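You operate a simulated robot arm through the tools that you are given. There is no shell and no other tool. Be economical: measure what you need, move in short steps, check, and stop when the job is done.

The job below is to be done with a simulated two-armed robot. You get a single attempt, and the scene is never put back.

JOB
Probe all three test wells and water the level that reads dry.
Fine: put the orange probe back in its stand, switch the pump on, open that level's valve till the water covers the mark, then shut it before the overflow lamp lights; the other two get no water; leave the rest.

The check looks at the end state, three seconds after you hand in, the way a careful person would. Anything else that was tipped, shoved, dropped, spilled or broken makes it a failure. A push-on lid holds only when it is set on centred and level and pressed home; a screw cap is set on level and turned clockwise until tight.

ROBOT AND FRAMES
Two 7-joint arms with two-finger parallel grippers on one trunk, on a base that drives. Base frame: it is fixed to the floor where the robot stands at the start and does not move with it; the origin is under the middle of the robot, x ahead of it, y to its left, z up; the surface under the hand at the start is at about z = 0.85. Units: m, degrees, N and s.
The left shoulder is at the start at [0.07, 0.163, 1.258], the right one opposite. With the tool pointing down near the work surface each hand reaches from about 0.36 to 0.88 m from the robot's upright axis, wherever it stands, measured 20 degrees to its own side. Places, roughly: low dimmer knob [-0.8, 0.5, 0.6]; low lamp plug [-0.8, 0.3, 0.8]; low lamp switch [-0.8, 0.5, 0.5]; low level valve [-0.8, -0.9, 0.5]; low test well [-0.8, -0.4, 0.4]; middle dimmer knob [-0.8, 0.5, 1]; middle lamp plug [-0.8, 0.3, 1.1]; middle lamp switch [-0.8, 0.5, 0.9]; middle level valve [-0.8, -0.9, 0.9]; middle test well [-0.8, -0.2, 0.8]; probe stand [0.5, 0, 0.9]; rack pump switch [-0.8, -0.6, 0.9]; top dimmer knob [-0.8, 0.5, 1.4]; top lamp plug [-0.8, 0.3, 1.5]; top lamp switch [-0.8, 0.5, 1.2]; top level valve [-0.8, -0.9, 1.2]. Payload 3.43 kg a hand.
Tool frame (each hand has its own): the origin (TCP) lies between the finger pads and is the grasp point; the fingertips stand 0.034 m ahead of it; z points along the fingers, y is the line along which they close. The gripper opens to 0.128 m. The fingers are 0.024 m wide and 0.012 m thick; the gripper's body (0.048 by 0.13 m) begins 0.096 m behind the TCP.
Orientation is told as [roll, pitch, yaw] about the base's x, y, z axes, in that order, counted from this pose: with the fingers straight down and closing along the base's y, the tool's x points along the base's -x, its y along +y and its z along -z.

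CONTROLS
- The arms move only by the tool play_rows. It takes "left_commands", "right_commands" or both (then of equal length, played together; a hand with none holds still); each is a list of rows, each a list of 7 numbers: the gripper command, from -1 (fully open) to 1 (shut), values between in proportion, then the shift along the tool's x, y, z in m, then the turn, a rotation vector about the tool's x, y, z in degrees. In form: [[hand, tx, ty, tz, wx, wy, wz], ...]. A call has 1 to 20 rows; each row shifts and turns the commanded pose from where the row before left it, along the tool's axes as they then stand. A row lasts 0.2 s, in which the tool goes at most 0.05 m and 8.6 degrees; a call with a longer step from one row to the next is refused whole, and so is a gripper value outside its range. Where a pose cannot be reached the arm comes as near as it can. A force on the tool above 40 N (or 10 N above the force at the start of the call, whichever is more), or a blocked arm, ends the call early, and 0.2 s more pass. Each finger travels about 0.153 m/s and halts on what it meets, pressing with about 25 N; the grip force reading is that of the motor and also rises with nothing between the fingers. The clock runs only during rows and for 0.2 s after the last one: add rows that do not move to give the fingers time. The reply holds the time, the measured pose of the TCP, the force on the tool along the base axes, the opening and the grip force, in the units named above and with some noise, with the torque about the TCP (base axes, N m) and any sound that the robot's microphone picked up.
- Cameras (640 x 400 px; columns grow to the right, rows downward): "scene" is now at [0.133, -0.0128, 1.4768]; the picture's right is [-0.15, -0.99, 0.00], its down [-0.65, 0.09, -0.76] and it looks along [0.75, -0.11, -0.65] (base axes); focal length 214 px, centre (320, 200). "left" rides on the left gripper at [0.076, 0.011, -0.16] in its tool frame; the picture's right is [-0.15, 0.99, 0.00], its down [-0.88, -0.13, -0.45] and it looks along [-0.45, -0.07, 0.89] (tool axes); focal length 234 px, centre (320, 200). "right" rides on the right gripper at [0.076, -0.011, -0.16] in its tool frame; the picture's right is [0.15, 0.99, 0.00], its down [-0.88, 0.13, -0.46] and it looks along [-0.45, 0.07, 0.89] (tool axes); focal length 234 px, centre (320, 200). There is no depth. A picture from a camera that has moved, and an enlarged one, comes with that camera's place and axes in the base frame and with its lens.
- get_image(camera): a new picture of that camera. The clock stands still meanwhile.
- move_column(by): slides the trunk up (or, below 0, down) by that many m; the arms and the scene camera ride with it, the base frame stays. It gives what a move gives, with no picture.
- base_move(legs): drives the robot by 1 to 6 legs, each [ahead, left, turn to the left] in m, m and degrees, along the robot's own axes; the way and the turn of a leg run together, so that a leg with both is an arc; at most 1.5 m and 180 degrees a leg. The arms and the cameras ride along, it lands a little off, and it stops where it bumps. It gives what a move gives.
- head_to(pan, tilt): turns the head with the scene camera to pan (to the left, within 86 degrees either way) and tilt (down, from -29 to 69), counted from straight ahead of the robot. It gives what a move gives.
- enlarge(camera, box): a new picture of the part [left, top, right, bottom] of that camera's present view, enlarged. The clock stands still meanwhile.
- job_done(): hands the job in; it is judged then, once.

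Go step by step. Nothing tells you exact positions but the pictures and the camera data: compare them with the known pose of the tool, close in by small moves and look again before you grip or let go. The budget is 120 turns and 100 pictures, counting those below and the enlarged ones. Unless the task says otherwise, let go and move clear before handing in, and close with one line.

The tools are called after ">>>" by a JSON object that holds its "method" and its "body". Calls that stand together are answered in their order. play_rows: Moves the arms, as the interface text tells. Its arguments: {"type":"object","properties":{"left_commands":{"type":"array","items":{"type":"array","items":{"type":"number"}}},"right_commands":{"type":"array","items":{"type":"array","items":{"type":"number"}}}},"required":[]} The other tools are called the same way: move_column (by) slides the trunk up or down; base_move (legs) drives the base; head_to (pan, tilt) turns the head that bears the scene camera; get_image (camera) takes a picture; enlarge (camera, box) takes an enlarged picture of a part of a camera's view; job_done () hands the job in.

At the start:

```text
time_s: 0.0
left_ee_pos: [0.5209, -0.032, 1.5328]
left_ee_rot: [0.0, -0.1, 0.1]
left_ft_force: [-0.4, 1.1, 1.3]
left_wrist_torque: [0.0, 0.01, 0.05]
left_gripper_width: 0.128
left_grasp_force: 0.0
right_ee_pos: [0.3751, -0.4699, 1.4501]
right_ee_rot: [0.0, 0.0, 0.0]
right_ft_force: [-0.2, -0.5, 0.2]
right_wrist_torque: [0.02, 0.02, 0.0]
right_gripper_width: 0.1281
right_grasp_force: 0.1
trunk travel left (down, up): [-0.738, 0.202]
robot x, y, heading: [-0.0012, 0.0, -0.1]
head pan, tilt: [-8.4, 40.7]
```

scene: 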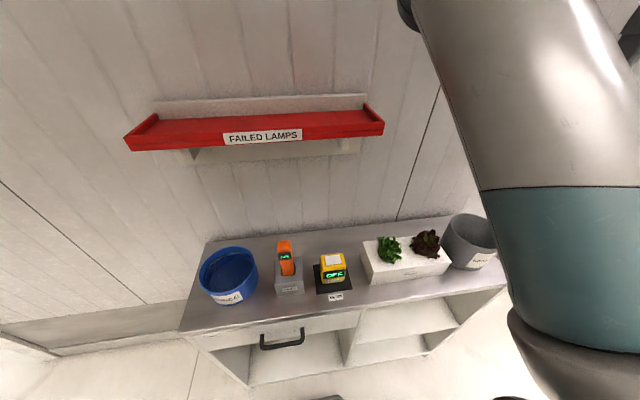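
right: 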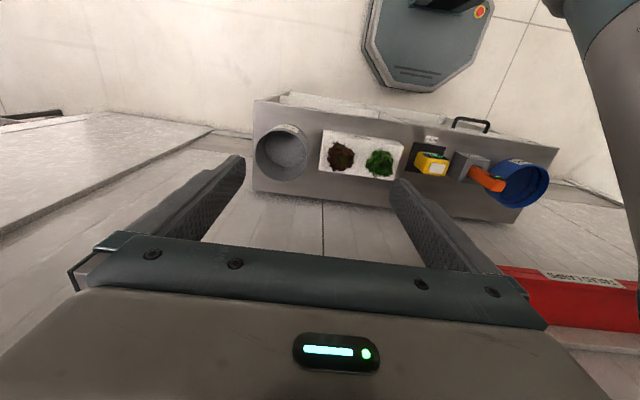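
left: 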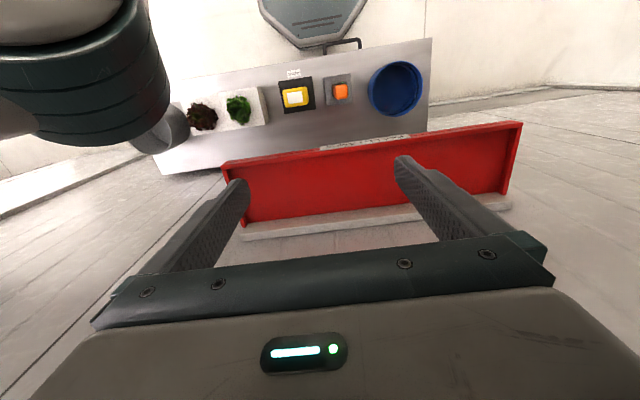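

The bench in front carries the orange probe in its stand, a yellow meter and some plants, and the rack is behind me. I'll look closely at the probe first.

>>> {"method": "enlarge", "body": {"camera": "scene", "box": [180, 210, 380, 335]}}

>>> {"method": "enlarge", "body": {"camera": "left", "box": [240, 50, 440, 175]}}

```text
3.20 times, centred on (280, 272) of scene
camera zoom: at [0.133, -0.0128, 1.4768], right [-0.15, -0.99, 0.0], down [-0.65, 0.09, -0.76], along [0.75, -0.11, -0.65], focal length 686 px, centre (448, -32)
```

zoom: 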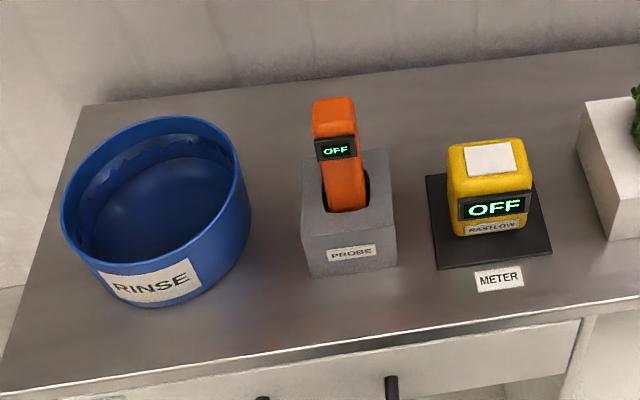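

```text
3.20 times, centred on (340, 112) of left
camera zoom: at [0.4459, -0.021, 1.6939], right [0.15, 0.99, 0.0], down [0.88, -0.13, 0.46], along [0.45, -0.07, -0.89], focal length 749 px, centre (256, 480)
```

zoom: 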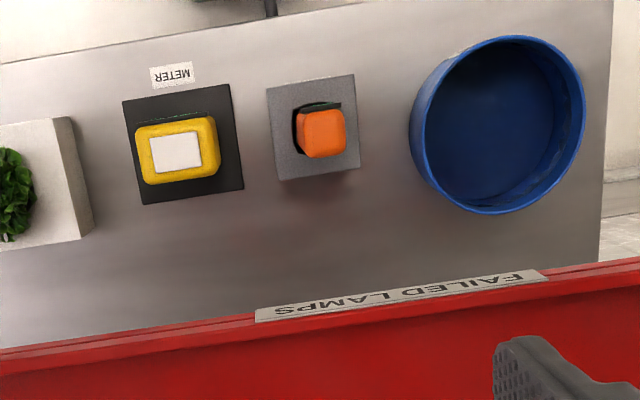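

The probe's top is near [0.478, 0.025, 1.05], with the stand's top at about z = 0.93. Before I choose a grasp I want to see the rack, so I'll pan the head.

>>> {"method": "head_to", "body": {"pan": 86, "tilt": 25}}

>>> {"method": "get_image", "body": {"camera": "scene"}}

>>> {"method": "head_to", "body": {"pan": -86, "tilt": 25}}

>>> {"method": "get_image", "body": {"camera": "scene"}}

```text
time_s: 1.7
left_ee_pos: [0.5215, -0.0332, 1.5348]
left_ee_rot: [-0.1, -0.1, 0.1]
left_ft_force: [-0.3, 0.7, 0.1]
left_wrist_torque: [-0.03, 0.02, -0.02]
left_gripper_width: 0.128
left_grasp_force: 0.0
right_ee_pos: [0.3746, -0.4711, 1.4506]
right_ee_rot: [0.0, 0.0, 0.0]
right_ft_force: [-0.5, -0.4, -0.3]
right_wrist_torque: [0.01, 0.0, 0.02]
right_gripper_width: 0.1282
right_grasp_force: 0.2
trunk travel left (down, up): [-0.738, 0.202]
robot x, y, heading: [0.0012, 0.0008, -0.0]
head pan, tilt: [85.9, 25.0]
```

```text
94 pictures are left
camera scene: at [0.0559, 0.0914, 1.5012], right [1.0, -0.07, 0.0], down [-0.03, -0.42, -0.91], along [0.06, 0.9, -0.42], focal length 214 px, centre (320, 200)
```

scene: 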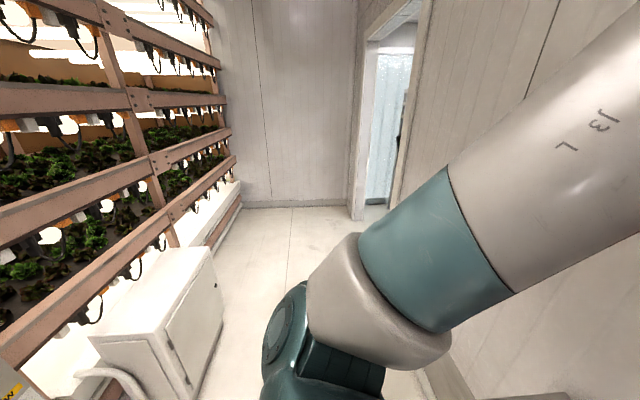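

```text
time_s: 4.3
left_ee_pos: [0.5205, -0.0319, 1.534]
left_ee_rot: [-0.2, -0.2, 0.1]
left_ft_force: [0.3, 0.3, -0.2]
left_wrist_torque: [0.01, 0.01, -0.01]
left_gripper_width: 0.1282
left_grasp_force: 0.1
right_ee_pos: [0.375, -0.4712, 1.451]
right_ee_rot: [0.0, 0.0, 0.0]
right_ft_force: [1.0, -1.0, 0.3]
right_wrist_torque: [0.01, 0.02, 0.02]
right_gripper_width: 0.128
right_grasp_force: 0.0
trunk travel left (down, up): [-0.738, 0.202]
robot x, y, heading: [0.002, -0.0005, -0.2]
head pan, tilt: [-85.9, 25.0]
```

```text
93 pictures are left
camera scene: at [0.0559, -0.0924, 1.5012], right [-1.0, -0.07, 0.0], down [-0.03, 0.42, -0.91], along [0.06, -0.9, -0.42], focal length 214 px, centre (320, 200)
```

scene: 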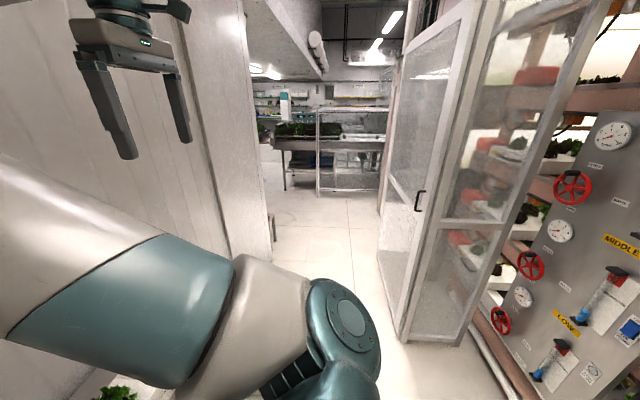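

The valve panel is on the rack's right end, beside a glass door. I'll turn left into the open side to look at the rack squarely.

>>> {"method": "base_move", "body": {"legs": [[0, 0, 90]]}}

>>> {"method": "head_to", "body": {"pan": 80, "tilt": 30}}

>>> {"method": "get_image", "body": {"camera": "scene"}}

```text
time_s: 8.5
left_ee_pos: [0.0272, 0.5209, 1.5339]
left_ee_rot: [-0.1, -0.1, 90.5]
left_ft_force: [-1.2, -0.3, 0.5]
left_wrist_torque: [0.03, -0.01, 0.0]
left_gripper_width: 0.1279
left_grasp_force: 0.1
right_ee_pos: [0.4677, 0.3799, 1.4503]
right_ee_rot: [0.1, 0.1, 90.5]
right_ft_force: [-0.4, 0.1, 0.4]
right_wrist_torque: [0.0, 0.0, 0.0]
right_gripper_width: 0.1282
right_grasp_force: 0.1
trunk travel left (down, up): [-0.738, 0.202]
robot x, y, heading: [0.0054, -0.0017, 90.3]
head pan, tilt: [-85.9, 25.0]
```

```text
time_s: 11.1
left_ee_pos: [0.0281, 0.5204, 1.5335]
left_ee_rot: [-0.1, -0.3, 90.6]
left_ft_force: [-0.2, 0.1, 0.4]
left_wrist_torque: [-0.04, 0.02, 0.0]
left_gripper_width: 0.1278
left_grasp_force: 0.1
right_ee_pos: [0.4668, 0.3785, 1.4515]
right_ee_rot: [0.0, 0.0, 90.5]
right_ft_force: [0.5, -0.1, -0.1]
right_wrist_torque: [0.02, -0.04, -0.01]
right_gripper_width: 0.1279
right_grasp_force: 0.0
trunk travel left (down, up): [-0.738, 0.202]
robot x, y, heading: [0.0022, -0.0042, 90.8]
head pan, tilt: [80.0, 30.0]
```

```text
92 pictures are left
camera scene: at [-0.0905, 0.0649, 1.4932], right [0.17, 0.99, 0.0], down [0.49, -0.08, -0.87], along [-0.85, 0.14, -0.5], focal length 214 px, centre (320, 200)
```

scene: 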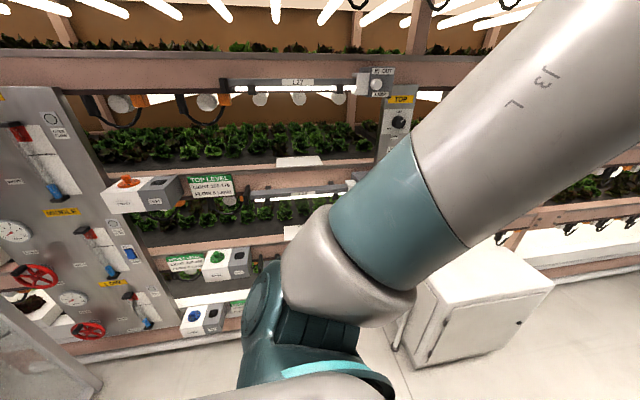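

The wells stick out from the rack front as small boxes. I'll zoom in on them and on the panel.

>>> {"method": "enlarge", "body": {"camera": "scene", "box": [80, 150, 270, 270]}}

>>> {"method": "enlarge", "body": {"camera": "scene", "box": [130, 230, 290, 340]}}

>>> {"method": "enlarge", "body": {"camera": "scene", "box": [0, 85, 180, 345]}}

```text
3.33 times, centred on (175, 210) of scene
camera zoom: at [-0.0905, 0.0649, 1.4932], right [0.17, 0.99, 0.0], down [0.49, -0.08, -0.87], along [-0.85, 0.14, -0.5], focal length 715 px, centre (803, 167)
```

zoom: 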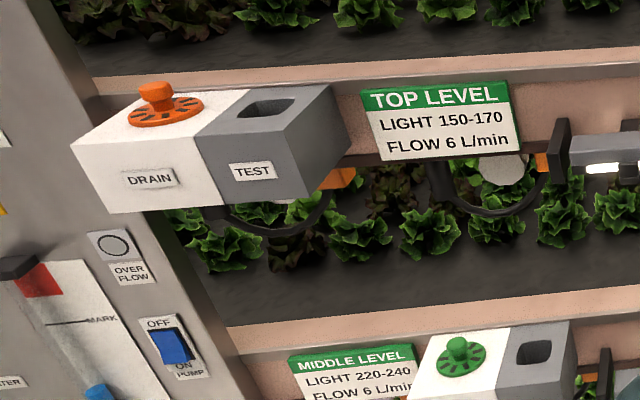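

```text
3.64 times, centred on (210, 285) of scene
camera zoom: at [-0.0905, 0.0649, 1.4932], right [0.17, 0.99, 0.0], down [0.49, -0.08, -0.87], along [-0.85, 0.14, -0.5], focal length 780 px, centre (720, -109)
```

zoom: 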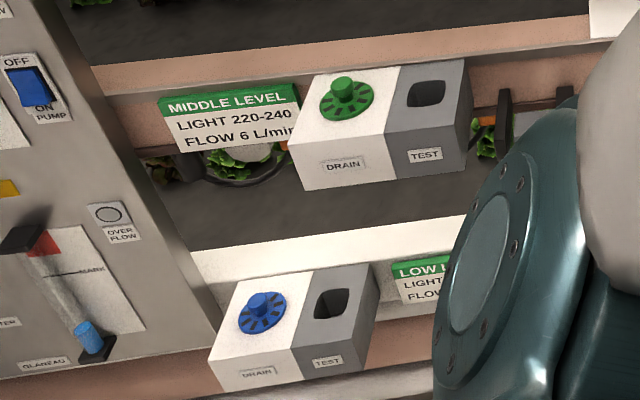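

```text
1.54 times, centred on (90, 215) of scene
camera zoom: at [-0.0905, 0.0649, 1.4932], right [0.17, 0.99, 0.0], down [0.49, -0.08, -0.87], along [-0.85, 0.14, -0.5], focal length 330 px, centre (674, 177)
```

zoom: 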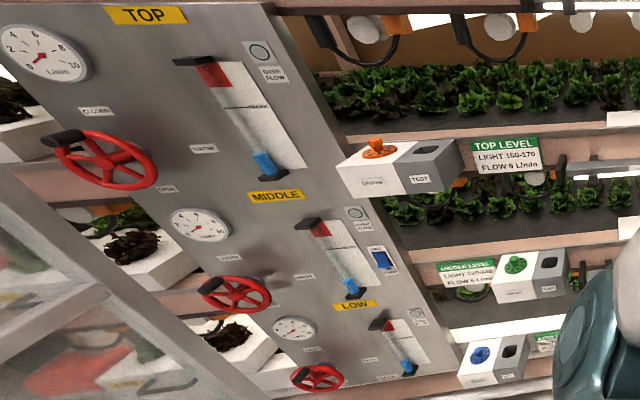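

The test wells open upward near y ≈ -0.345, -0.16 and -0.35 (top, middle, low). I'll turn back and pick the probe with the left hand tilted about 30°, so that the wrist camera can read its display.

>>> {"method": "base_move", "body": {"legs": [[0, 0, -90.5]]}}

>>> {"method": "head_to", "body": {"pan": 0, "tilt": 45}}

>>> {"method": "play_rows", "body": {"left_commands": [[-0.5, 0, 0, 0, 0, -7.5, 0], [-0.5, 0, 0, 0, 0, -7.5, 0], [-0.5, 0, 0, 0, 0, -7.5, 0], [-0.5, 0, 0, 0, 0, -7.5, 0], [-0.5, 0, 0, 0, 0, 0, 0]]}}

```text
time_s: 15.3
left_ee_pos: [0.5215, -0.0279, 1.5361]
left_ee_rot: [-0.1, 0.0, 0.6]
left_ft_force: [0.8, 0.2, -0.1]
left_wrist_torque: [0.01, -0.01, -0.01]
left_gripper_width: 0.1279
left_grasp_force: 0.0
right_ee_pos: [0.3777, -0.4672, 1.451]
right_ee_rot: [-0.1, 0.1, 0.4]
right_ft_force: [-0.8, -0.2, -0.5]
right_wrist_torque: [0.01, 0.05, 0.01]
right_gripper_width: 0.1283
right_grasp_force: 0.1
trunk travel left (down, up): [-0.738, 0.202]
robot x, y, heading: [0.0049, 0.0017, 0.3]
head pan, tilt: [80.0, 30.0]
```

```text
time_s: 16.8
left_ee_pos: [0.5218, -0.0277, 1.5336]
left_ee_rot: [-0.1, -0.1, 0.6]
left_ft_force: [0.4, 0.8, -0.7]
left_wrist_torque: [0.01, -0.01, 0.01]
left_gripper_width: 0.1279
left_grasp_force: 0.0
right_ee_pos: [0.3795, -0.4669, 1.4504]
right_ee_rot: [-0.1, 0.0, 0.4]
right_ft_force: [0.3, -0.6, 0.3]
right_wrist_torque: [-0.01, -0.01, 0.0]
right_gripper_width: 0.128
right_grasp_force: 0.1
trunk travel left (down, up): [-0.738, 0.202]
robot x, y, heading: [0.002, 0.0025, 0.5]
head pan, tilt: [0.0, 45.0]
```

```text
time_s: 18.0
left_ee_pos: [0.5208, -0.0291, 1.5353]
left_ee_rot: [-0.1, -30.1, 0.5]
left_ft_force: [-0.2, -0.1, -0.5]
left_wrist_torque: [-0.02, 0.03, 0.02]
left_gripper_width: 0.0961
left_grasp_force: 0.0
right_ee_pos: [0.3792, -0.4688, 1.4507]
right_ee_rot: [0.0, 0.0, 0.4]
right_ft_force: [0.4, 0.4, -0.4]
right_wrist_torque: [-0.03, 0.03, 0.02]
right_gripper_width: 0.1279
right_grasp_force: 0.1
trunk travel left (down, up): [-0.738, 0.202]
robot x, y, heading: [-0.0003, -0.001, 0.5]
head pan, tilt: [0.0, 45.0]
```

Moving to a pre-grasp pose above and before the probe.

>>> {"method": "play_rows", "body": {"left_commands": [[-0.5, 0.0297, 0.0054, 0.0308, 0, 0, 0], [-0.5, 0.0297, 0.0054, 0.0308, 0, 0, 0], [-0.5, 0.0297, 0.0054, 0.0308, 0, 0, 0], [-0.5, 0.0297, 0.0054, 0.0308, 0, 0, 0], [-0.5, 0.0297, 0.0054, 0.0308, 0, 0, 0], [-0.5, 0.0297, 0.0054, 0.0308, 0, 0, 0], [-0.5, 0.0297, 0.0054, 0.0308, 0, 0, 0], [-0.5, 0.0297, 0.0054, 0.0308, 0, 0, 0], [-0.5, 0.0297, 0.0054, 0.0308, 0, 0, 0], [-0.5, 0.0297, 0.0054, 0.0308, 0, 0, 0], [-0.5, 0, 0, 0, 0, 0, 0]]}}

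>>> {"method": "get_image", "body": {"camera": "left"}}

>>> {"method": "get_image", "body": {"camera": "scene"}}

```text
time_s: 20.4
left_ee_pos: [0.4161, 0.0258, 1.1198]
left_ee_rot: [0.0, -30.1, 0.5]
left_ft_force: [-0.5, 0.9, -0.1]
left_wrist_torque: [0.02, 0.02, 0.01]
left_gripper_width: 0.0959
left_grasp_force: 0.1
right_ee_pos: [0.3784, -0.4692, 1.4512]
right_ee_rot: [0.0, 0.1, 0.3]
right_ft_force: [0.2, 0.3, -0.3]
right_wrist_torque: [0.0, -0.01, 0.0]
right_gripper_width: 0.1281
right_grasp_force: 0.1
trunk travel left (down, up): [-0.738, 0.202]
robot x, y, heading: [-0.0, -0.0018, 0.6]
head pan, tilt: [0.0, 45.0]
```

```text
88 pictures are left
camera left: at [0.2708, 0.0353, 1.2185], right [0.12, 0.99, 0.07], down [0.53, -0.12, 0.84], along [0.84, -0.06, -0.54], focal length 234 px, centre (320, 200)
```

left: 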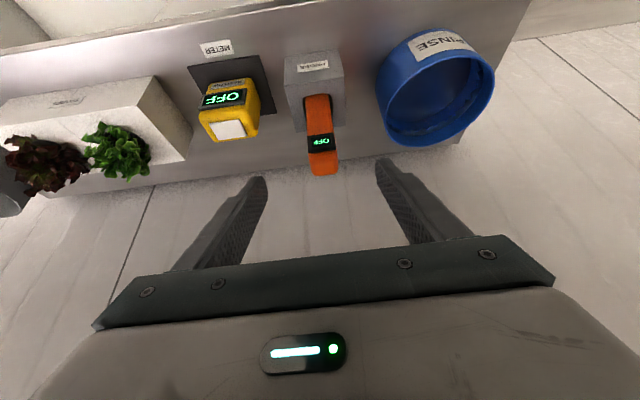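

```text
87 pictures are left
camera scene: at [0.1302, 0.0004, 1.4706], right [0.01, -1.0, 0.0], down [-0.71, -0.01, -0.71], along [0.71, 0.01, -0.71], focal length 214 px, centre (320, 200)
```

scene: 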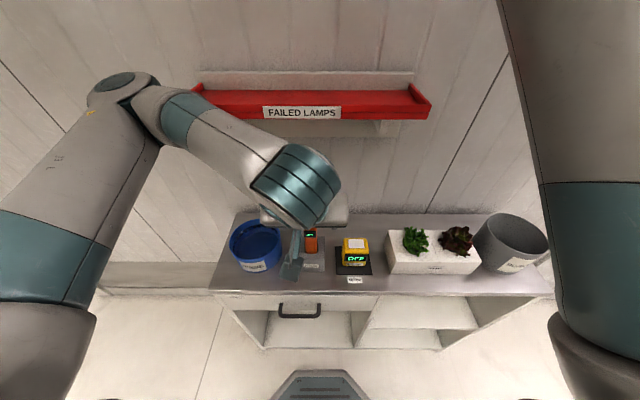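

The probe is centred between the fingers. I'll advance along the tool axis and close.

>>> {"method": "play_rows", "body": {"left_commands": [[-0.5, 0, 0, 0.03, 0, 0, 0], [-0.5, 0, 0, 0.03, 0, 0, 0], [-0.5, 0, 0, 0.03, 0, 0, 0], [-0.5, 0, 0, 0.03, 0, 0, 0], [-0.5, 0, 0, 0, 0, 0, 0]]}}

>>> {"method": "get_image", "body": {"camera": "left"}}

```text
time_s: 21.6
left_ee_pos: [0.4759, 0.0247, 1.0166]
left_ee_rot: [-0.1, -30.2, 0.5]
left_ft_force: [-0.3, -0.2, -0.6]
left_wrist_torque: [0.0, 0.0, -0.03]
left_gripper_width: 0.0959
left_grasp_force: 0.2
right_ee_pos: [0.3773, -0.4684, 1.4506]
right_ee_rot: [0.2, 0.0, 0.4]
right_ft_force: [1.0, 0.0, 0.9]
right_wrist_torque: [0.01, -0.01, 0.02]
right_gripper_width: 0.128
right_grasp_force: 0.0
trunk travel left (down, up): [-0.738, 0.202]
robot x, y, heading: [-0.0001, 0.0032, 0.5]
head pan, tilt: [0.0, 45.0]
```

```text
86 pictures are left
camera left: at [0.3315, 0.0341, 1.1157], right [0.12, 0.99, 0.07], down [0.53, -0.13, 0.84], along [0.84, -0.06, -0.54], focal length 234 px, centre (320, 200)
```

left: 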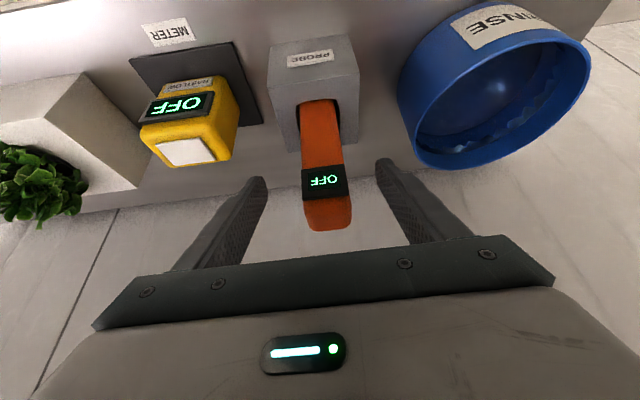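

Well aligned; I'll shift 3 mm and close.

>>> {"method": "play_rows", "body": {"left_commands": [[-0.3, 0, 0.003, 0, 0, 0, 0], [0.2, 0, 0, 0, 0, 0, 0], [0.6, 0, 0, 0, 0, 0, 0], [1, 0, 0, 0, 0, 0, 0], [1, 0, 0, 0, 0, 0, 0], [1, 0, 0, 0, 0, 0, 0]]}}

>>> {"method": "play_rows", "body": {"left_commands": [[1, -0.0125, 0, -0.02165, 0, 0, 0], [1, -0.0125, 0, -0.02165, 0, 0, 0], [1, -0.0125, 0, -0.02165, 0, 0, 0], [1, -0.0125, 0, -0.02165, 0, 0, 0], [1, -0.0125, 0, -0.02165, 0, 0, 0], [1, -0.0125, 0, -0.02165, 0, 0, 0], [1, -0.0125, 0, -0.02165, 0, 0, 0], [1, -0.0125, 0, -0.02165, 0, 0, 0]]}}

>>> {"method": "get_image", "body": {"camera": "left"}}

>>> {"method": "get_image", "body": {"camera": "scene"}}

```text
time_s: 23.0
left_ee_pos: [0.4768, 0.0285, 1.0151]
left_ee_rot: [-0.1, -30.0, 0.5]
left_ft_force: [-0.1, 0.5, -0.3]
left_wrist_torque: [-0.03, 0.03, -0.03]
left_gripper_width: 0.0338
left_grasp_force: 24.8
right_ee_pos: [0.3795, -0.4668, 1.4513]
right_ee_rot: [0.0, 0.0, 0.4]
right_ft_force: [0.7, 0.4, -0.9]
right_wrist_torque: [0.01, 0.0, 0.0]
right_gripper_width: 0.1279
right_grasp_force: 0.0
trunk travel left (down, up): [-0.738, 0.202]
robot x, y, heading: [0.001, -0.0007, 0.5]
head pan, tilt: [0.0, 45.0]
```

```text
time_s: 24.8
left_ee_pos: [0.4775, 0.0283, 1.2148]
left_ee_rot: [-0.1, -30.2, 0.5]
left_ft_force: [0.2, 0.0, 0.3]
left_wrist_torque: [0.0, -0.03, -0.02]
left_gripper_width: 0.0335
left_grasp_force: 24.8
right_ee_pos: [0.3784, -0.4669, 1.4495]
right_ee_rot: [0.0, 0.0, 0.4]
right_ft_force: [-0.5, 0.2, -0.3]
right_wrist_torque: [0.02, -0.01, -0.01]
right_gripper_width: 0.1281
right_grasp_force: 0.1
trunk travel left (down, up): [-0.738, 0.202]
robot x, y, heading: [0.0008, -0.0002, 0.5]
head pan, tilt: [0.0, 45.0]
```

```text
85 pictures are left
camera left: at [0.3341, 0.0382, 1.3147], right [0.12, 0.99, 0.07], down [0.53, -0.12, 0.84], along [0.84, -0.06, -0.54], focal length 234 px, centre (320, 200)
```

left: 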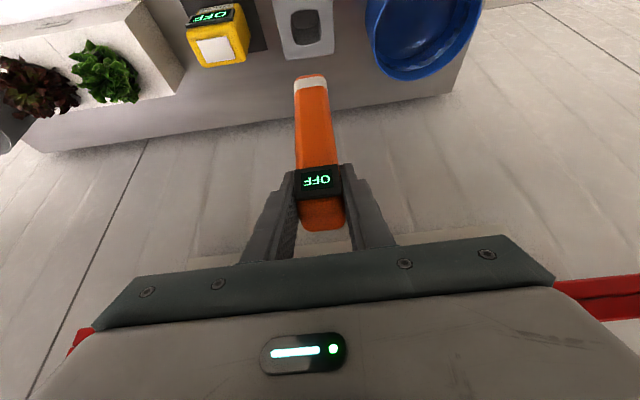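

```text
84 pictures are left
camera scene: at [0.1303, 0.0004, 1.4706], right [0.01, -1.0, 0.0], down [-0.71, -0.01, -0.71], along [0.71, 0.01, -0.71], focal length 214 px, centre (320, 200)
```

scene: 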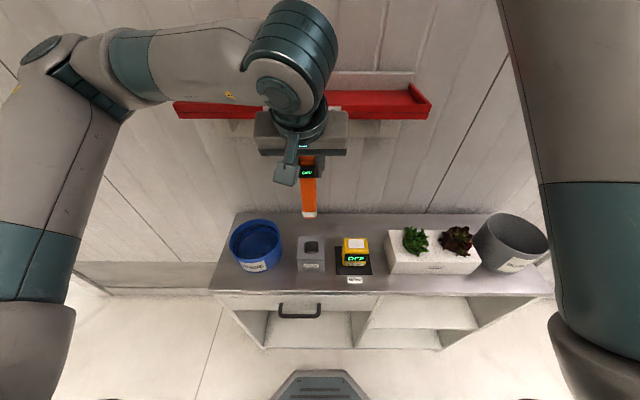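

The probe is out: about 0.17 m long, with its bottom roughly 0.13 m below the TCP; put-back pose is [0.477, 0.0285, 1.0155]. Now I turn round to the rack.

>>> {"method": "base_move", "body": {"legs": [[0, 0, 90], [0, 0, 89.5]]}}

>>> {"method": "head_to", "body": {"pan": 20, "tilt": 30}}

>>> {"method": "get_image", "body": {"camera": "scene"}}

>>> {"method": "get_image", "body": {"camera": "left"}}

```text
time_s: 32.8
left_ee_pos: [-0.4795, -0.0139, 1.2149]
left_ee_rot: [-0.1, -29.9, 178.7]
left_ft_force: [-0.8, 0.2, -1.0]
left_wrist_torque: [0.02, -0.04, -0.03]
left_gripper_width: 0.0335
left_grasp_force: 25.0
right_ee_pos: [-0.3638, 0.4781, 1.4501]
right_ee_rot: [0.0, 0.0, 178.8]
right_ft_force: [-0.6, 0.2, 0.4]
right_wrist_torque: [0.02, 0.03, 0.0]
right_gripper_width: 0.128
right_grasp_force: 0.0
trunk travel left (down, up): [-0.738, 0.202]
robot x, y, heading: [-0.001, 0.0043, 178.6]
head pan, tilt: [0.0, 45.0]
```

```text
time_s: 33.6
left_ee_pos: [-0.48, -0.014, 1.2142]
left_ee_rot: [-0.1, -30.0, 178.8]
left_ft_force: [0.6, 0.5, -0.9]
left_wrist_torque: [0.0, -0.03, -0.04]
left_gripper_width: 0.0338
left_grasp_force: 25.3
right_ee_pos: [-0.3643, 0.4786, 1.4508]
right_ee_rot: [-0.1, 0.0, 178.7]
right_ft_force: [-0.9, 0.7, -0.4]
right_wrist_torque: [0.01, -0.01, -0.02]
right_gripper_width: 0.1278
right_grasp_force: 0.1
trunk travel left (down, up): [-0.738, 0.202]
robot x, y, heading: [-0.003, 0.0032, 178.8]
head pan, tilt: [20.0, 30.0]
```

```text
83 pictures are left
camera scene: at [-0.1371, -0.0281, 1.4931], right [-0.32, 0.95, 0.0], down [0.47, 0.16, -0.87], along [-0.82, -0.28, -0.5], focal length 214 px, centre (320, 200)
```

scene: 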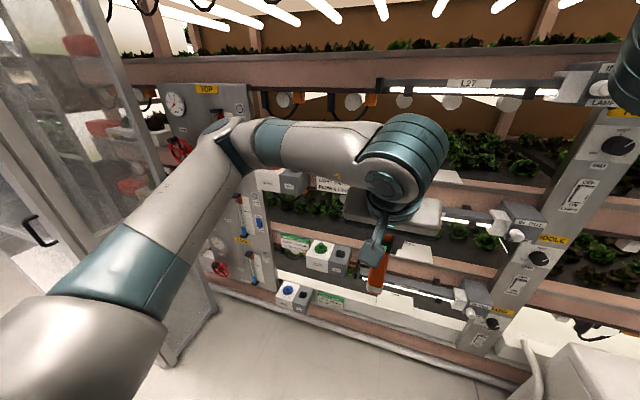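

```text
82 pictures are left
camera left: at [-0.3332, -0.0286, 1.3144], right [-0.15, -0.99, 0.07], down [-0.53, 0.14, 0.84], along [-0.83, 0.09, -0.54], focal length 234 px, centre (320, 200)
```

left: 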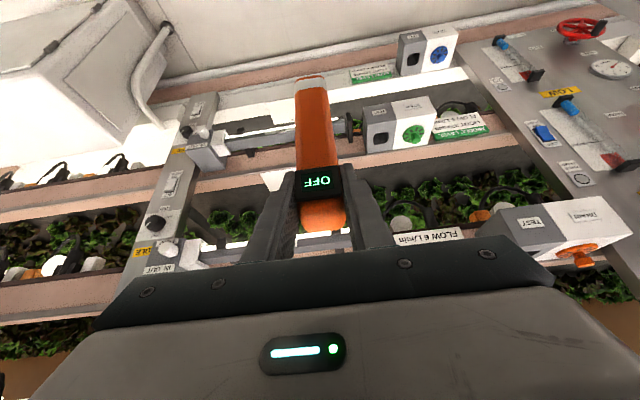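

The wells come out at about x = -0.785: middle y ≈ -0.153 with its top at z ≈ 0.857, low at [-0.80, -0.345, 0.49]. I'll drive nearer, keeping the probe in front of the rack.

>>> {"method": "base_move", "body": {"legs": [[0.15, 0.12, 1.2]]}}

>>> {"method": "get_image", "body": {"camera": "left"}}

>>> {"method": "get_image", "body": {"camera": "scene"}}

```text
time_s: 35.2
left_ee_pos: [-0.6318, -0.1387, 1.2141]
left_ee_rot: [0.0, -30.2, 179.9]
left_ft_force: [-0.3, -0.4, -1.1]
left_wrist_torque: [-0.03, 0.01, 0.03]
left_gripper_width: 0.0336
left_grasp_force: 24.9
right_ee_pos: [-0.5264, 0.3568, 1.4517]
right_ee_rot: [0.1, -0.1, 179.8]
right_ft_force: [1.0, 0.1, -0.1]
right_wrist_torque: [0.01, 0.02, -0.01]
right_gripper_width: 0.1281
right_grasp_force: 0.1
trunk travel left (down, up): [-0.738, 0.202]
robot x, y, heading: [-0.159, -0.1163, 180.0]
head pan, tilt: [20.0, 30.0]
```

```text
81 pictures are left
camera left: at [-0.4857, -0.1502, 1.315], right [-0.13, -0.99, 0.07], down [-0.53, 0.13, 0.84], along [-0.84, 0.07, -0.54], focal length 234 px, centre (320, 200)
```

left: 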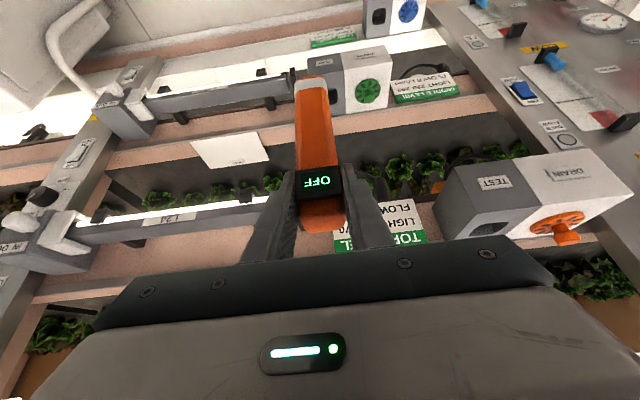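

```text
80 pictures are left
camera scene: at [-0.2895, -0.1458, 1.4935], right [-0.34, 0.94, 0.0], down [0.47, 0.17, -0.87], along [-0.82, -0.29, -0.5], focal length 214 px, centre (320, 200)
```

scene: 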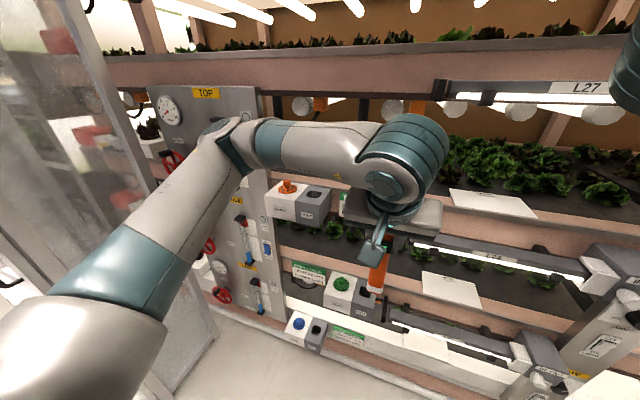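

>>> {"method": "enlarge", "body": {"camera": "left", "box": [270, 50, 400, 130]}}

>>> {"method": "enlarge", "body": {"camera": "scene", "box": [310, 260, 410, 322]}}

```text
4.92 times, centred on (335, 90) of left
camera zoom: at [-0.4857, -0.1502, 1.315], right [-0.13, -0.99, 0.07], down [-0.53, 0.13, 0.84], along [-0.84, 0.07, -0.54], focal length 1153 px, centre (246, 742)
```

zoom: 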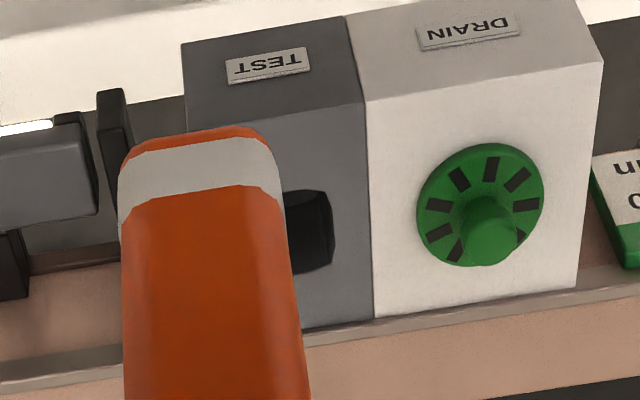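

```text
6.40 times, centred on (360, 291) of scene
camera zoom: at [-0.2895, -0.1458, 1.4935], right [-0.34, 0.94, 0.0], down [0.47, 0.17, -0.87], along [-0.82, -0.29, -0.5], focal length 1373 px, centre (64, -382)
```

zoom: 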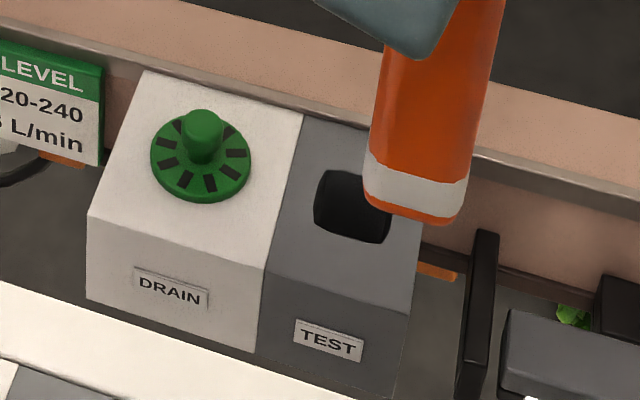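

Two views agree on the middle hole at [-0.793, -0.160, 0.857], and the probe bottom is about 0.127 m straight below the TCP. I'll lower first, then look again.

>>> {"method": "play_rows", "body": {"left_commands": [[1, 0.01, 0.004, 0.0374, 0, 0, 0], [1, 0.01, 0.004, 0.0374, 0, 0, 0], [1, 0.01, 0.004, 0.0374, 0, 0, 0], [1, 0.01, 0.004, 0.0374, 0, 0, 0], [1, 0.01, 0.004, 0.0374, 0, 0, 0], [1, 0, 0, 0, 0, 0, 0]]}}

>>> {"method": "get_image", "body": {"camera": "left"}}

>>> {"method": "enlarge", "body": {"camera": "scene", "box": [260, 200, 460, 325]}}

```text
time_s: 36.6
left_ee_pos: [-0.684, -0.1607, 1.0262]
left_ee_rot: [-0.1, -30.1, 179.9]
left_ft_force: [-0.4, 0.2, -1.2]
left_wrist_torque: [-0.02, 0.0, 0.01]
left_gripper_width: 0.0335
left_grasp_force: 25.6
right_ee_pos: [-0.5268, 0.3543, 1.4521]
right_ee_rot: [0.0, -0.1, 179.7]
right_ft_force: [0.1, 0.2, -0.5]
right_wrist_torque: [0.0, 0.0, 0.01]
right_gripper_width: 0.1281
right_grasp_force: 0.0
trunk travel left (down, up): [-0.738, 0.202]
robot x, y, heading: [-0.1553, -0.1132, 179.8]
head pan, tilt: [20.0, 30.0]
```

```text
77 pictures are left
camera left: at [-0.5369, -0.1725, 1.1267], right [-0.13, -0.99, 0.07], down [-0.53, 0.13, 0.84], along [-0.84, 0.07, -0.54], focal length 234 px, centre (320, 200)
```

left: 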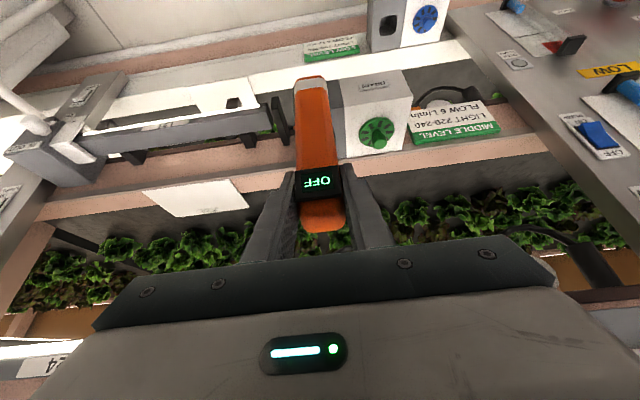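

```text
3.20 times, centred on (360, 262) of scene
camera zoom: at [-0.2913, -0.1472, 1.4932], right [-0.34, 0.94, 0.0], down [0.47, 0.17, -0.87], along [-0.81, -0.29, -0.5], focal length 686 px, centre (192, 0)
```

zoom: 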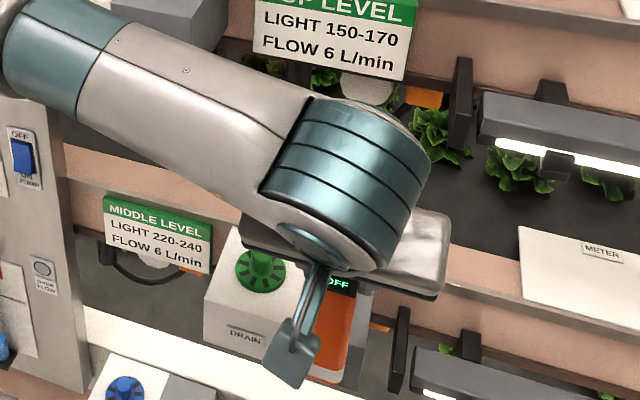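

>>> {"method": "play_rows", "body": {"left_commands": [[1, -0.0315, 0, 0.0182, 0, 0, 0], [1, -0.0315, 0, 0.0182, 0, 0, 0], [1, -0.0315, 0, 0.0182, 0, 0, 0], [1, 0, 0, 0, 0, 0, 0]]}}

>>> {"method": "enlarge", "body": {"camera": "left", "box": [220, 30, 460, 180]}}

>>> {"method": "get_image", "body": {"camera": "scene"}}

```text
time_s: 37.6
left_ee_pos: [-0.7927, -0.1602, 1.0272]
left_ee_rot: [-0.2, -30.1, 179.9]
left_ft_force: [1.0, 0.6, -0.1]
left_wrist_torque: [-0.01, -0.02, -0.02]
left_gripper_width: 0.0339
left_grasp_force: 25.1
right_ee_pos: [-0.5283, 0.3547, 1.4507]
right_ee_rot: [0.0, 0.0, 179.8]
right_ft_force: [0.7, -0.1, 0.4]
right_wrist_torque: [0.02, 0.0, -0.02]
right_gripper_width: 0.1279
right_grasp_force: 0.0
trunk travel left (down, up): [-0.738, 0.202]
robot x, y, heading: [-0.1568, -0.1159, 179.9]
head pan, tilt: [20.0, 30.0]
```

```text
2.67 times, centred on (340, 105) of left
camera zoom: at [-0.6463, -0.1717, 1.1265], right [-0.13, -0.99, 0.07], down [-0.53, 0.13, 0.84], along [-0.84, 0.07, -0.54], focal length 624 px, centre (267, 453)
```

zoom: 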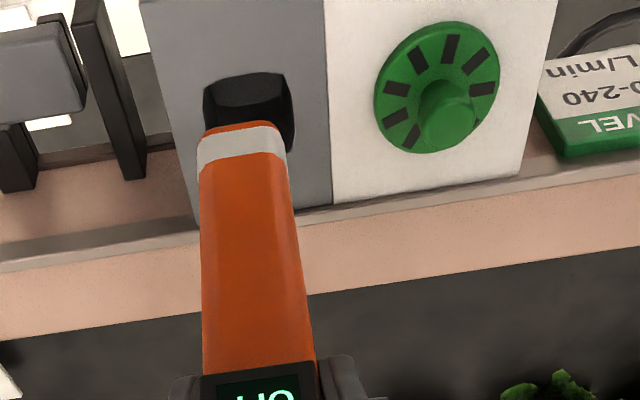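

```text
74 pictures are left
camera scene: at [-0.2914, -0.1475, 1.4932], right [-0.34, 0.94, 0.0], down [0.47, 0.17, -0.87], along [-0.81, -0.29, -0.5], focal length 214 px, centre (320, 200)
```

scene: 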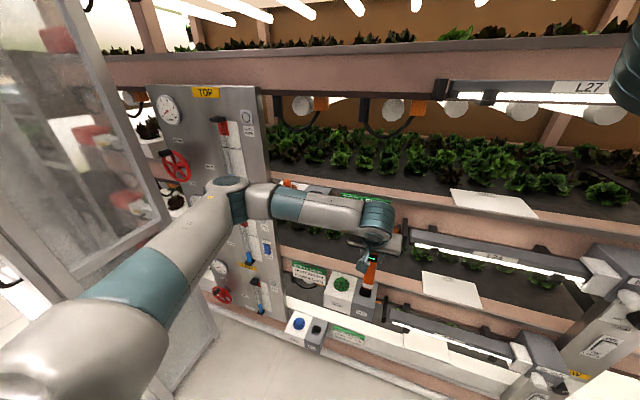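

The well hole is about 0.04 m wide, centred near [-0.796, -0.164], and the probe sits just above it. I'll nudge it a little and lower it to the rim for a check.

>>> {"method": "play_rows", "body": {"left_commands": [[1, 0.0051, 0.0007, 0.0109, 0, 0, 0], [1, 0.0051, 0.0007, 0.0109, 0, 0, 0], [1, 0.0051, 0.0007, 0.0109, 0, 0, 0], [1, 0, 0, 0, 0, 0, 0]]}}

>>> {"method": "enlarge", "body": {"camera": "left", "box": [260, 50, 400, 140]}}

>>> {"method": "enlarge", "body": {"camera": "scene", "box": [320, 240, 420, 320]}}

```text
time_s: 38.6
left_ee_pos: [-0.7963, -0.1598, 0.9909]
left_ee_rot: [-0.1, -30.2, 179.8]
left_ft_force: [-0.7, -0.4, -0.3]
left_wrist_torque: [0.02, 0.0, -0.03]
left_gripper_width: 0.0338
left_grasp_force: 24.8
right_ee_pos: [-0.5288, 0.3563, 1.4506]
right_ee_rot: [0.0, 0.0, 179.8]
right_ft_force: [-0.4, 0.7, -0.1]
right_wrist_torque: [0.0, -0.01, 0.04]
right_gripper_width: 0.1282
right_grasp_force: 0.1
trunk travel left (down, up): [-0.738, 0.202]
robot x, y, heading: [-0.1541, -0.117, 180.0]
head pan, tilt: [20.0, 30.0]
```

```text
4.44 times, centred on (330, 95) of left
camera zoom: at [-0.65, -0.1728, 1.0909], right [-0.13, -0.99, 0.07], down [-0.53, 0.13, 0.84], along [-0.84, 0.07, -0.54], focal length 1041 px, centre (276, 667)
```

zoom: 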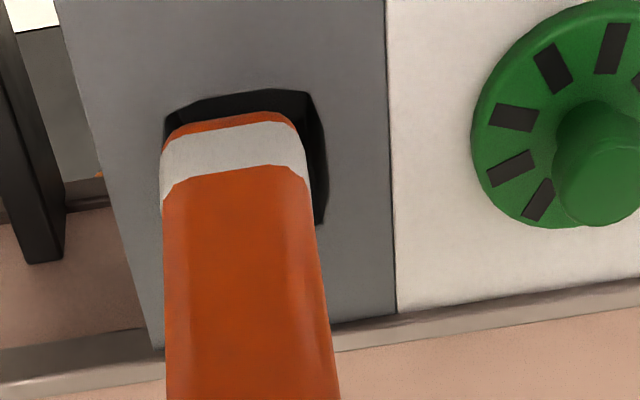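

```text
5.00 times, centred on (370, 280) of scene
camera zoom: at [-0.2916, -0.1473, 1.4932], right [-0.34, 0.94, 0.0], down [0.47, 0.17, -0.87], along [-0.81, -0.29, -0.5], focal length 1072 px, centre (70, -200)
```

zoom: 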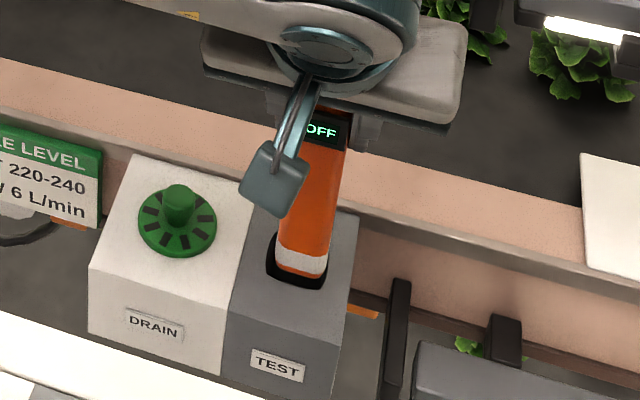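

>>> {"method": "play_rows", "body": {"left_commands": [[1, 0.005, 0.0025, 0.0087, 0, 0, 0], [1, 0.005, 0, 0.0087, 0, 0, 0], [1, 0.005, 0, 0.0087, 0, 0, 0], [1, 0.005, 0, 0.0087, 0, 0, 0], [1, 0, 0, 0, 0, 0, 0]]}}

>>> {"method": "enlarge", "body": {"camera": "left", "box": [240, 80, 400, 240]}}

```text
time_s: 39.8
left_ee_pos: [-0.7959, -0.1615, 0.9512]
left_ee_rot: [-0.1, -30.2, 179.9]
left_ft_force: [-1.8, -1.0, 16.9]
left_wrist_torque: [-0.07, 0.19, -0.02]
left_gripper_width: 0.0336
left_grasp_force: 25.4
right_ee_pos: [-0.5258, 0.357, 1.4503]
right_ee_rot: [0.0, -0.1, 179.8]
right_ft_force: [-0.9, 0.2, -0.1]
right_wrist_torque: [-0.01, 0.02, 0.0]
right_gripper_width: 0.1283
right_grasp_force: 0.1
trunk travel left (down, up): [-0.738, 0.202]
robot x, y, heading: [-0.1531, -0.116, 179.6]
head pan, tilt: [20.0, 30.0]
```

```text
2.50 times, centred on (320, 160) of left
camera zoom: at [-0.649, -0.1738, 1.0523], right [-0.13, -0.99, 0.07], down [-0.53, 0.13, 0.84], along [-0.84, 0.07, -0.54], focal length 585 px, centre (320, 300)
```

zoom: 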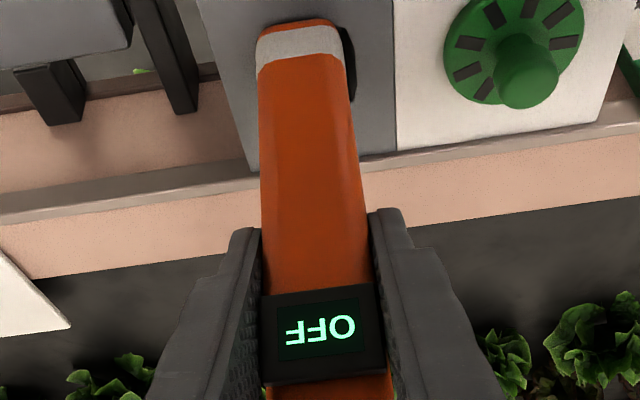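

The tip caught on the rim and the probe slid up a little in the fingers. I'll lift and look again.

>>> {"method": "play_rows", "body": {"left_commands": [[1, -0.005, 0, -0.0087, 0, 0, 0], [1, -0.005, 0, -0.0087, 0, 0, 0], [1, 0, 0, 0, 0, 0, 0]]}}

>>> {"method": "enlarge", "body": {"camera": "left", "box": [250, 60, 410, 160]}}

>>> {"method": "get_image", "body": {"camera": "left"}}

>>> {"method": "enlarge", "body": {"camera": "scene", "box": [320, 240, 420, 320]}}

```text
time_s: 40.6
left_ee_pos: [-0.7978, -0.1632, 0.971]
left_ee_rot: [-0.1, -30.1, 179.8]
left_ft_force: [-0.6, -0.1, -0.8]
left_wrist_torque: [0.0, -0.04, 0.02]
left_gripper_width: 0.0336
left_grasp_force: 24.6
right_ee_pos: [-0.5283, 0.3563, 1.4504]
right_ee_rot: [0.0, 0.0, 179.9]
right_ft_force: [-1.0, -0.2, 0.0]
right_wrist_torque: [0.02, -0.01, 0.02]
right_gripper_width: 0.1279
right_grasp_force: 0.0
trunk travel left (down, up): [-0.738, 0.202]
robot x, y, heading: [-0.1536, -0.1183, 179.7]
head pan, tilt: [20.0, 30.0]
```

```text
4.00 times, centred on (330, 110) of left
camera zoom: at [-0.6507, -0.1747, 1.0714], right [-0.13, -0.99, 0.07], down [-0.53, 0.13, 0.83], along [-0.83, 0.07, -0.55], focal length 937 px, centre (280, 560)
```

zoom: 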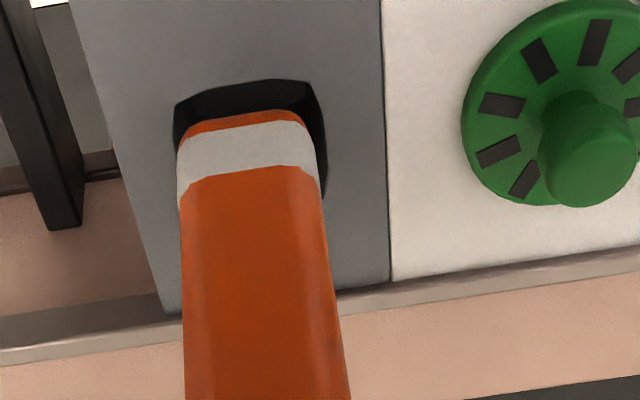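

```text
69 pictures are left
camera left: at [-0.6507, -0.1747, 1.0714], right [-0.13, -0.99, 0.07], down [-0.53, 0.13, 0.83], along [-0.83, 0.07, -0.55], focal length 234 px, centre (320, 200)
```

left: 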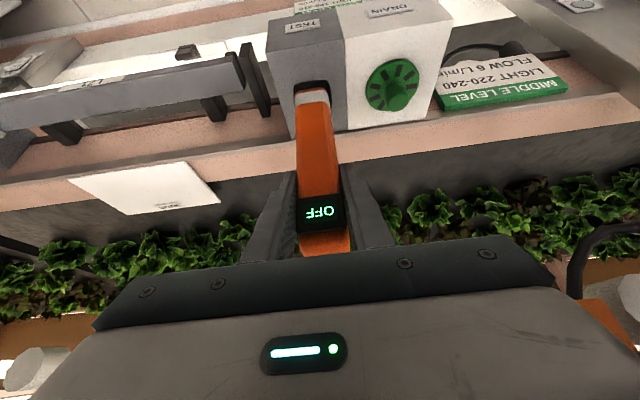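

```text
5.00 times, centred on (370, 280) of scene
camera zoom: at [-0.292, -0.1473, 1.4931], right [-0.34, 0.94, 0.0], down [0.47, 0.17, -0.87], along [-0.81, -0.29, -0.5], focal length 1072 px, centre (70, -200)
```

zoom: 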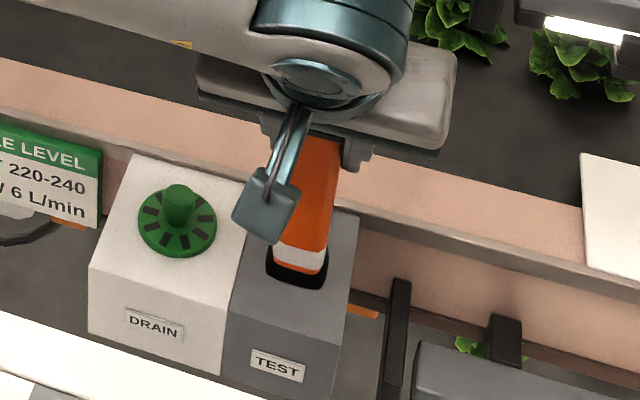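

>>> {"method": "play_rows", "body": {"left_commands": [[1, -0.0026, 0.0015, 0.0015, 0, 0, 0], [1, 0.002, 0, 0.00346, 0, 0, 0], [1, 0.002, 0, 0.00346, 0, 0, 0], [1, 0.002, 0, 0.00346, 0, 0, 0], [1, 0.002, 0, 0.00346, 0, 0, 0], [1, 0, 0, 0, 0, 0, 0]]}}

>>> {"method": "enlarge", "body": {"camera": "left", "box": [250, 60, 410, 160]}}

```text
time_s: 42.0
left_ee_pos: [-0.8003, -0.165, 0.955]
left_ee_rot: [-0.1, -30.1, 179.9]
left_ft_force: [0.1, 0.0, -0.8]
left_wrist_torque: [0.02, -0.02, 0.01]
left_gripper_width: 0.0337
left_grasp_force: 24.9
right_ee_pos: [-0.5291, 0.356, 1.4512]
right_ee_rot: [0.0, -0.1, 179.8]
right_ft_force: [0.1, -0.8, -0.1]
right_wrist_torque: [-0.02, -0.03, 0.04]
right_gripper_width: 0.128
right_grasp_force: 0.0
trunk travel left (down, up): [-0.738, 0.202]
robot x, y, heading: [-0.157, -0.1141, 179.9]
head pan, tilt: [20.0, 30.0]
```

```text
4.00 times, centred on (330, 110) of left
camera zoom: at [-0.6536, -0.1767, 1.0554], right [-0.13, -0.99, 0.07], down [-0.53, 0.13, 0.84], along [-0.84, 0.07, -0.54], focal length 937 px, centre (280, 560)
```

zoom: 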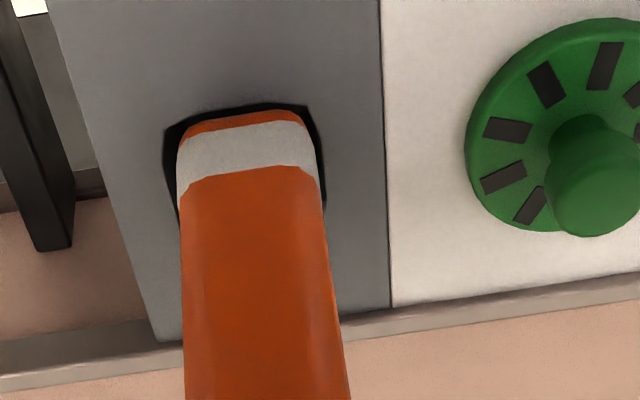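

The tip is now at the rim with margins all round. Continuing down gently.

>>> {"method": "play_rows", "body": {"left_commands": [[1, 0.0015, -0.0005, 0.0037, 0, 0, 0], [1, 0.002, 0, 0.00346, 0, 0, 0], [1, 0.002, 0, 0.00346, 0, 0, 0], [1, 0.002, 0, 0.00346, 0, 0, 0], [1, 0, 0, 0, 0, 0, 0]]}}

>>> {"method": "enlarge", "body": {"camera": "left", "box": [240, 80, 400, 240]}}

```text
time_s: 43.2
left_ee_pos: [-0.8001, -0.164, 0.9418]
left_ee_rot: [-0.2, -30.4, 179.9]
left_ft_force: [-3.1, -0.4, 18.4]
left_wrist_torque: [-0.1, 0.23, 0.01]
left_gripper_width: 0.0337
left_grasp_force: 25.2
right_ee_pos: [-0.5267, 0.3561, 1.4511]
right_ee_rot: [0.0, -0.1, 179.8]
right_ft_force: [-0.4, 0.0, -0.2]
right_wrist_torque: [-0.03, 0.01, -0.03]
right_gripper_width: 0.1279
right_grasp_force: 0.0
trunk travel left (down, up): [-0.738, 0.202]
robot x, y, heading: [-0.1579, -0.1189, 180.0]
head pan, tilt: [20.0, 30.0]
```

```text
2.50 times, centred on (320, 160) of left
camera zoom: at [-0.6538, -0.1757, 1.0406], right [-0.13, -0.99, 0.07], down [-0.53, 0.13, 0.84], along [-0.84, 0.07, -0.54], focal length 585 px, centre (320, 300)
```

zoom: 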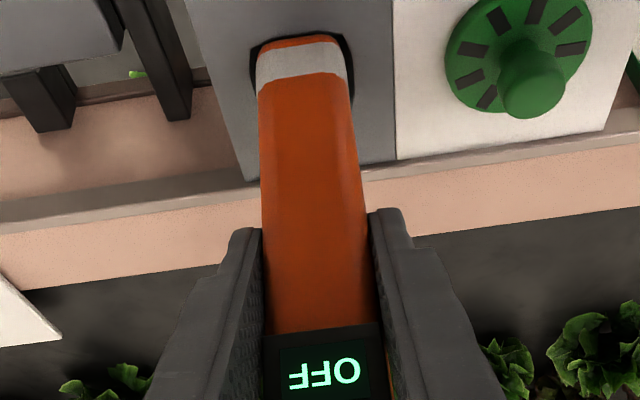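

>>> {"method": "enlarge", "body": {"camera": "scene", "box": [330, 250, 410, 300]}}

>>> {"method": "enlarge", "body": {"camera": "left", "box": [270, 80, 370, 142]}}

```text
8.00 times, centred on (370, 275) of scene
camera zoom: at [-0.2898, -0.1471, 1.4934], right [-0.34, 0.94, 0.0], down [0.47, 0.17, -0.87], along [-0.82, -0.29, -0.5], focal length 1716 px, centre (-80, -400)
```

zoom: 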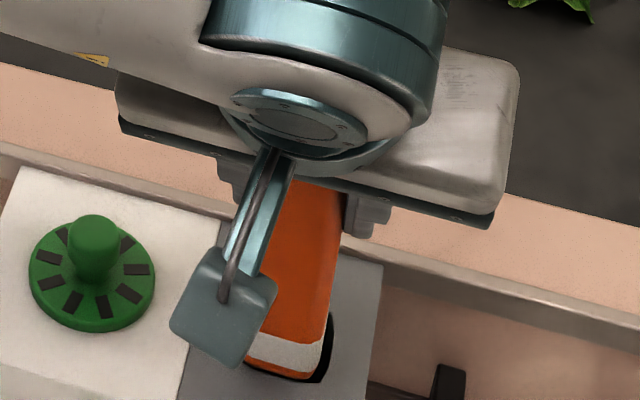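

```text
6.40 times, centred on (320, 111) of left
camera zoom: at [-0.6538, -0.1757, 1.0406], right [-0.13, -0.99, 0.07], down [-0.53, 0.13, 0.84], along [-0.84, 0.07, -0.54], focal length 1499 px, centre (320, 770)
```

zoom: 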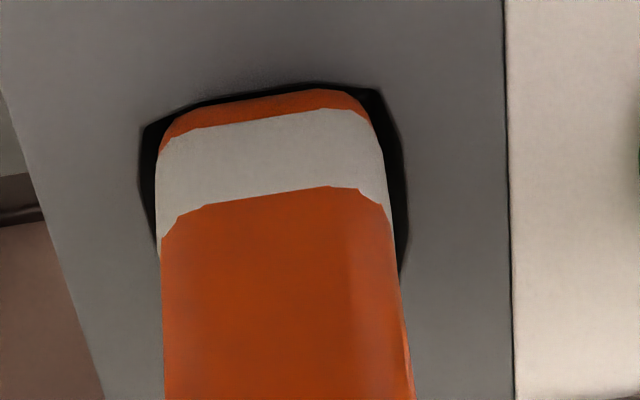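

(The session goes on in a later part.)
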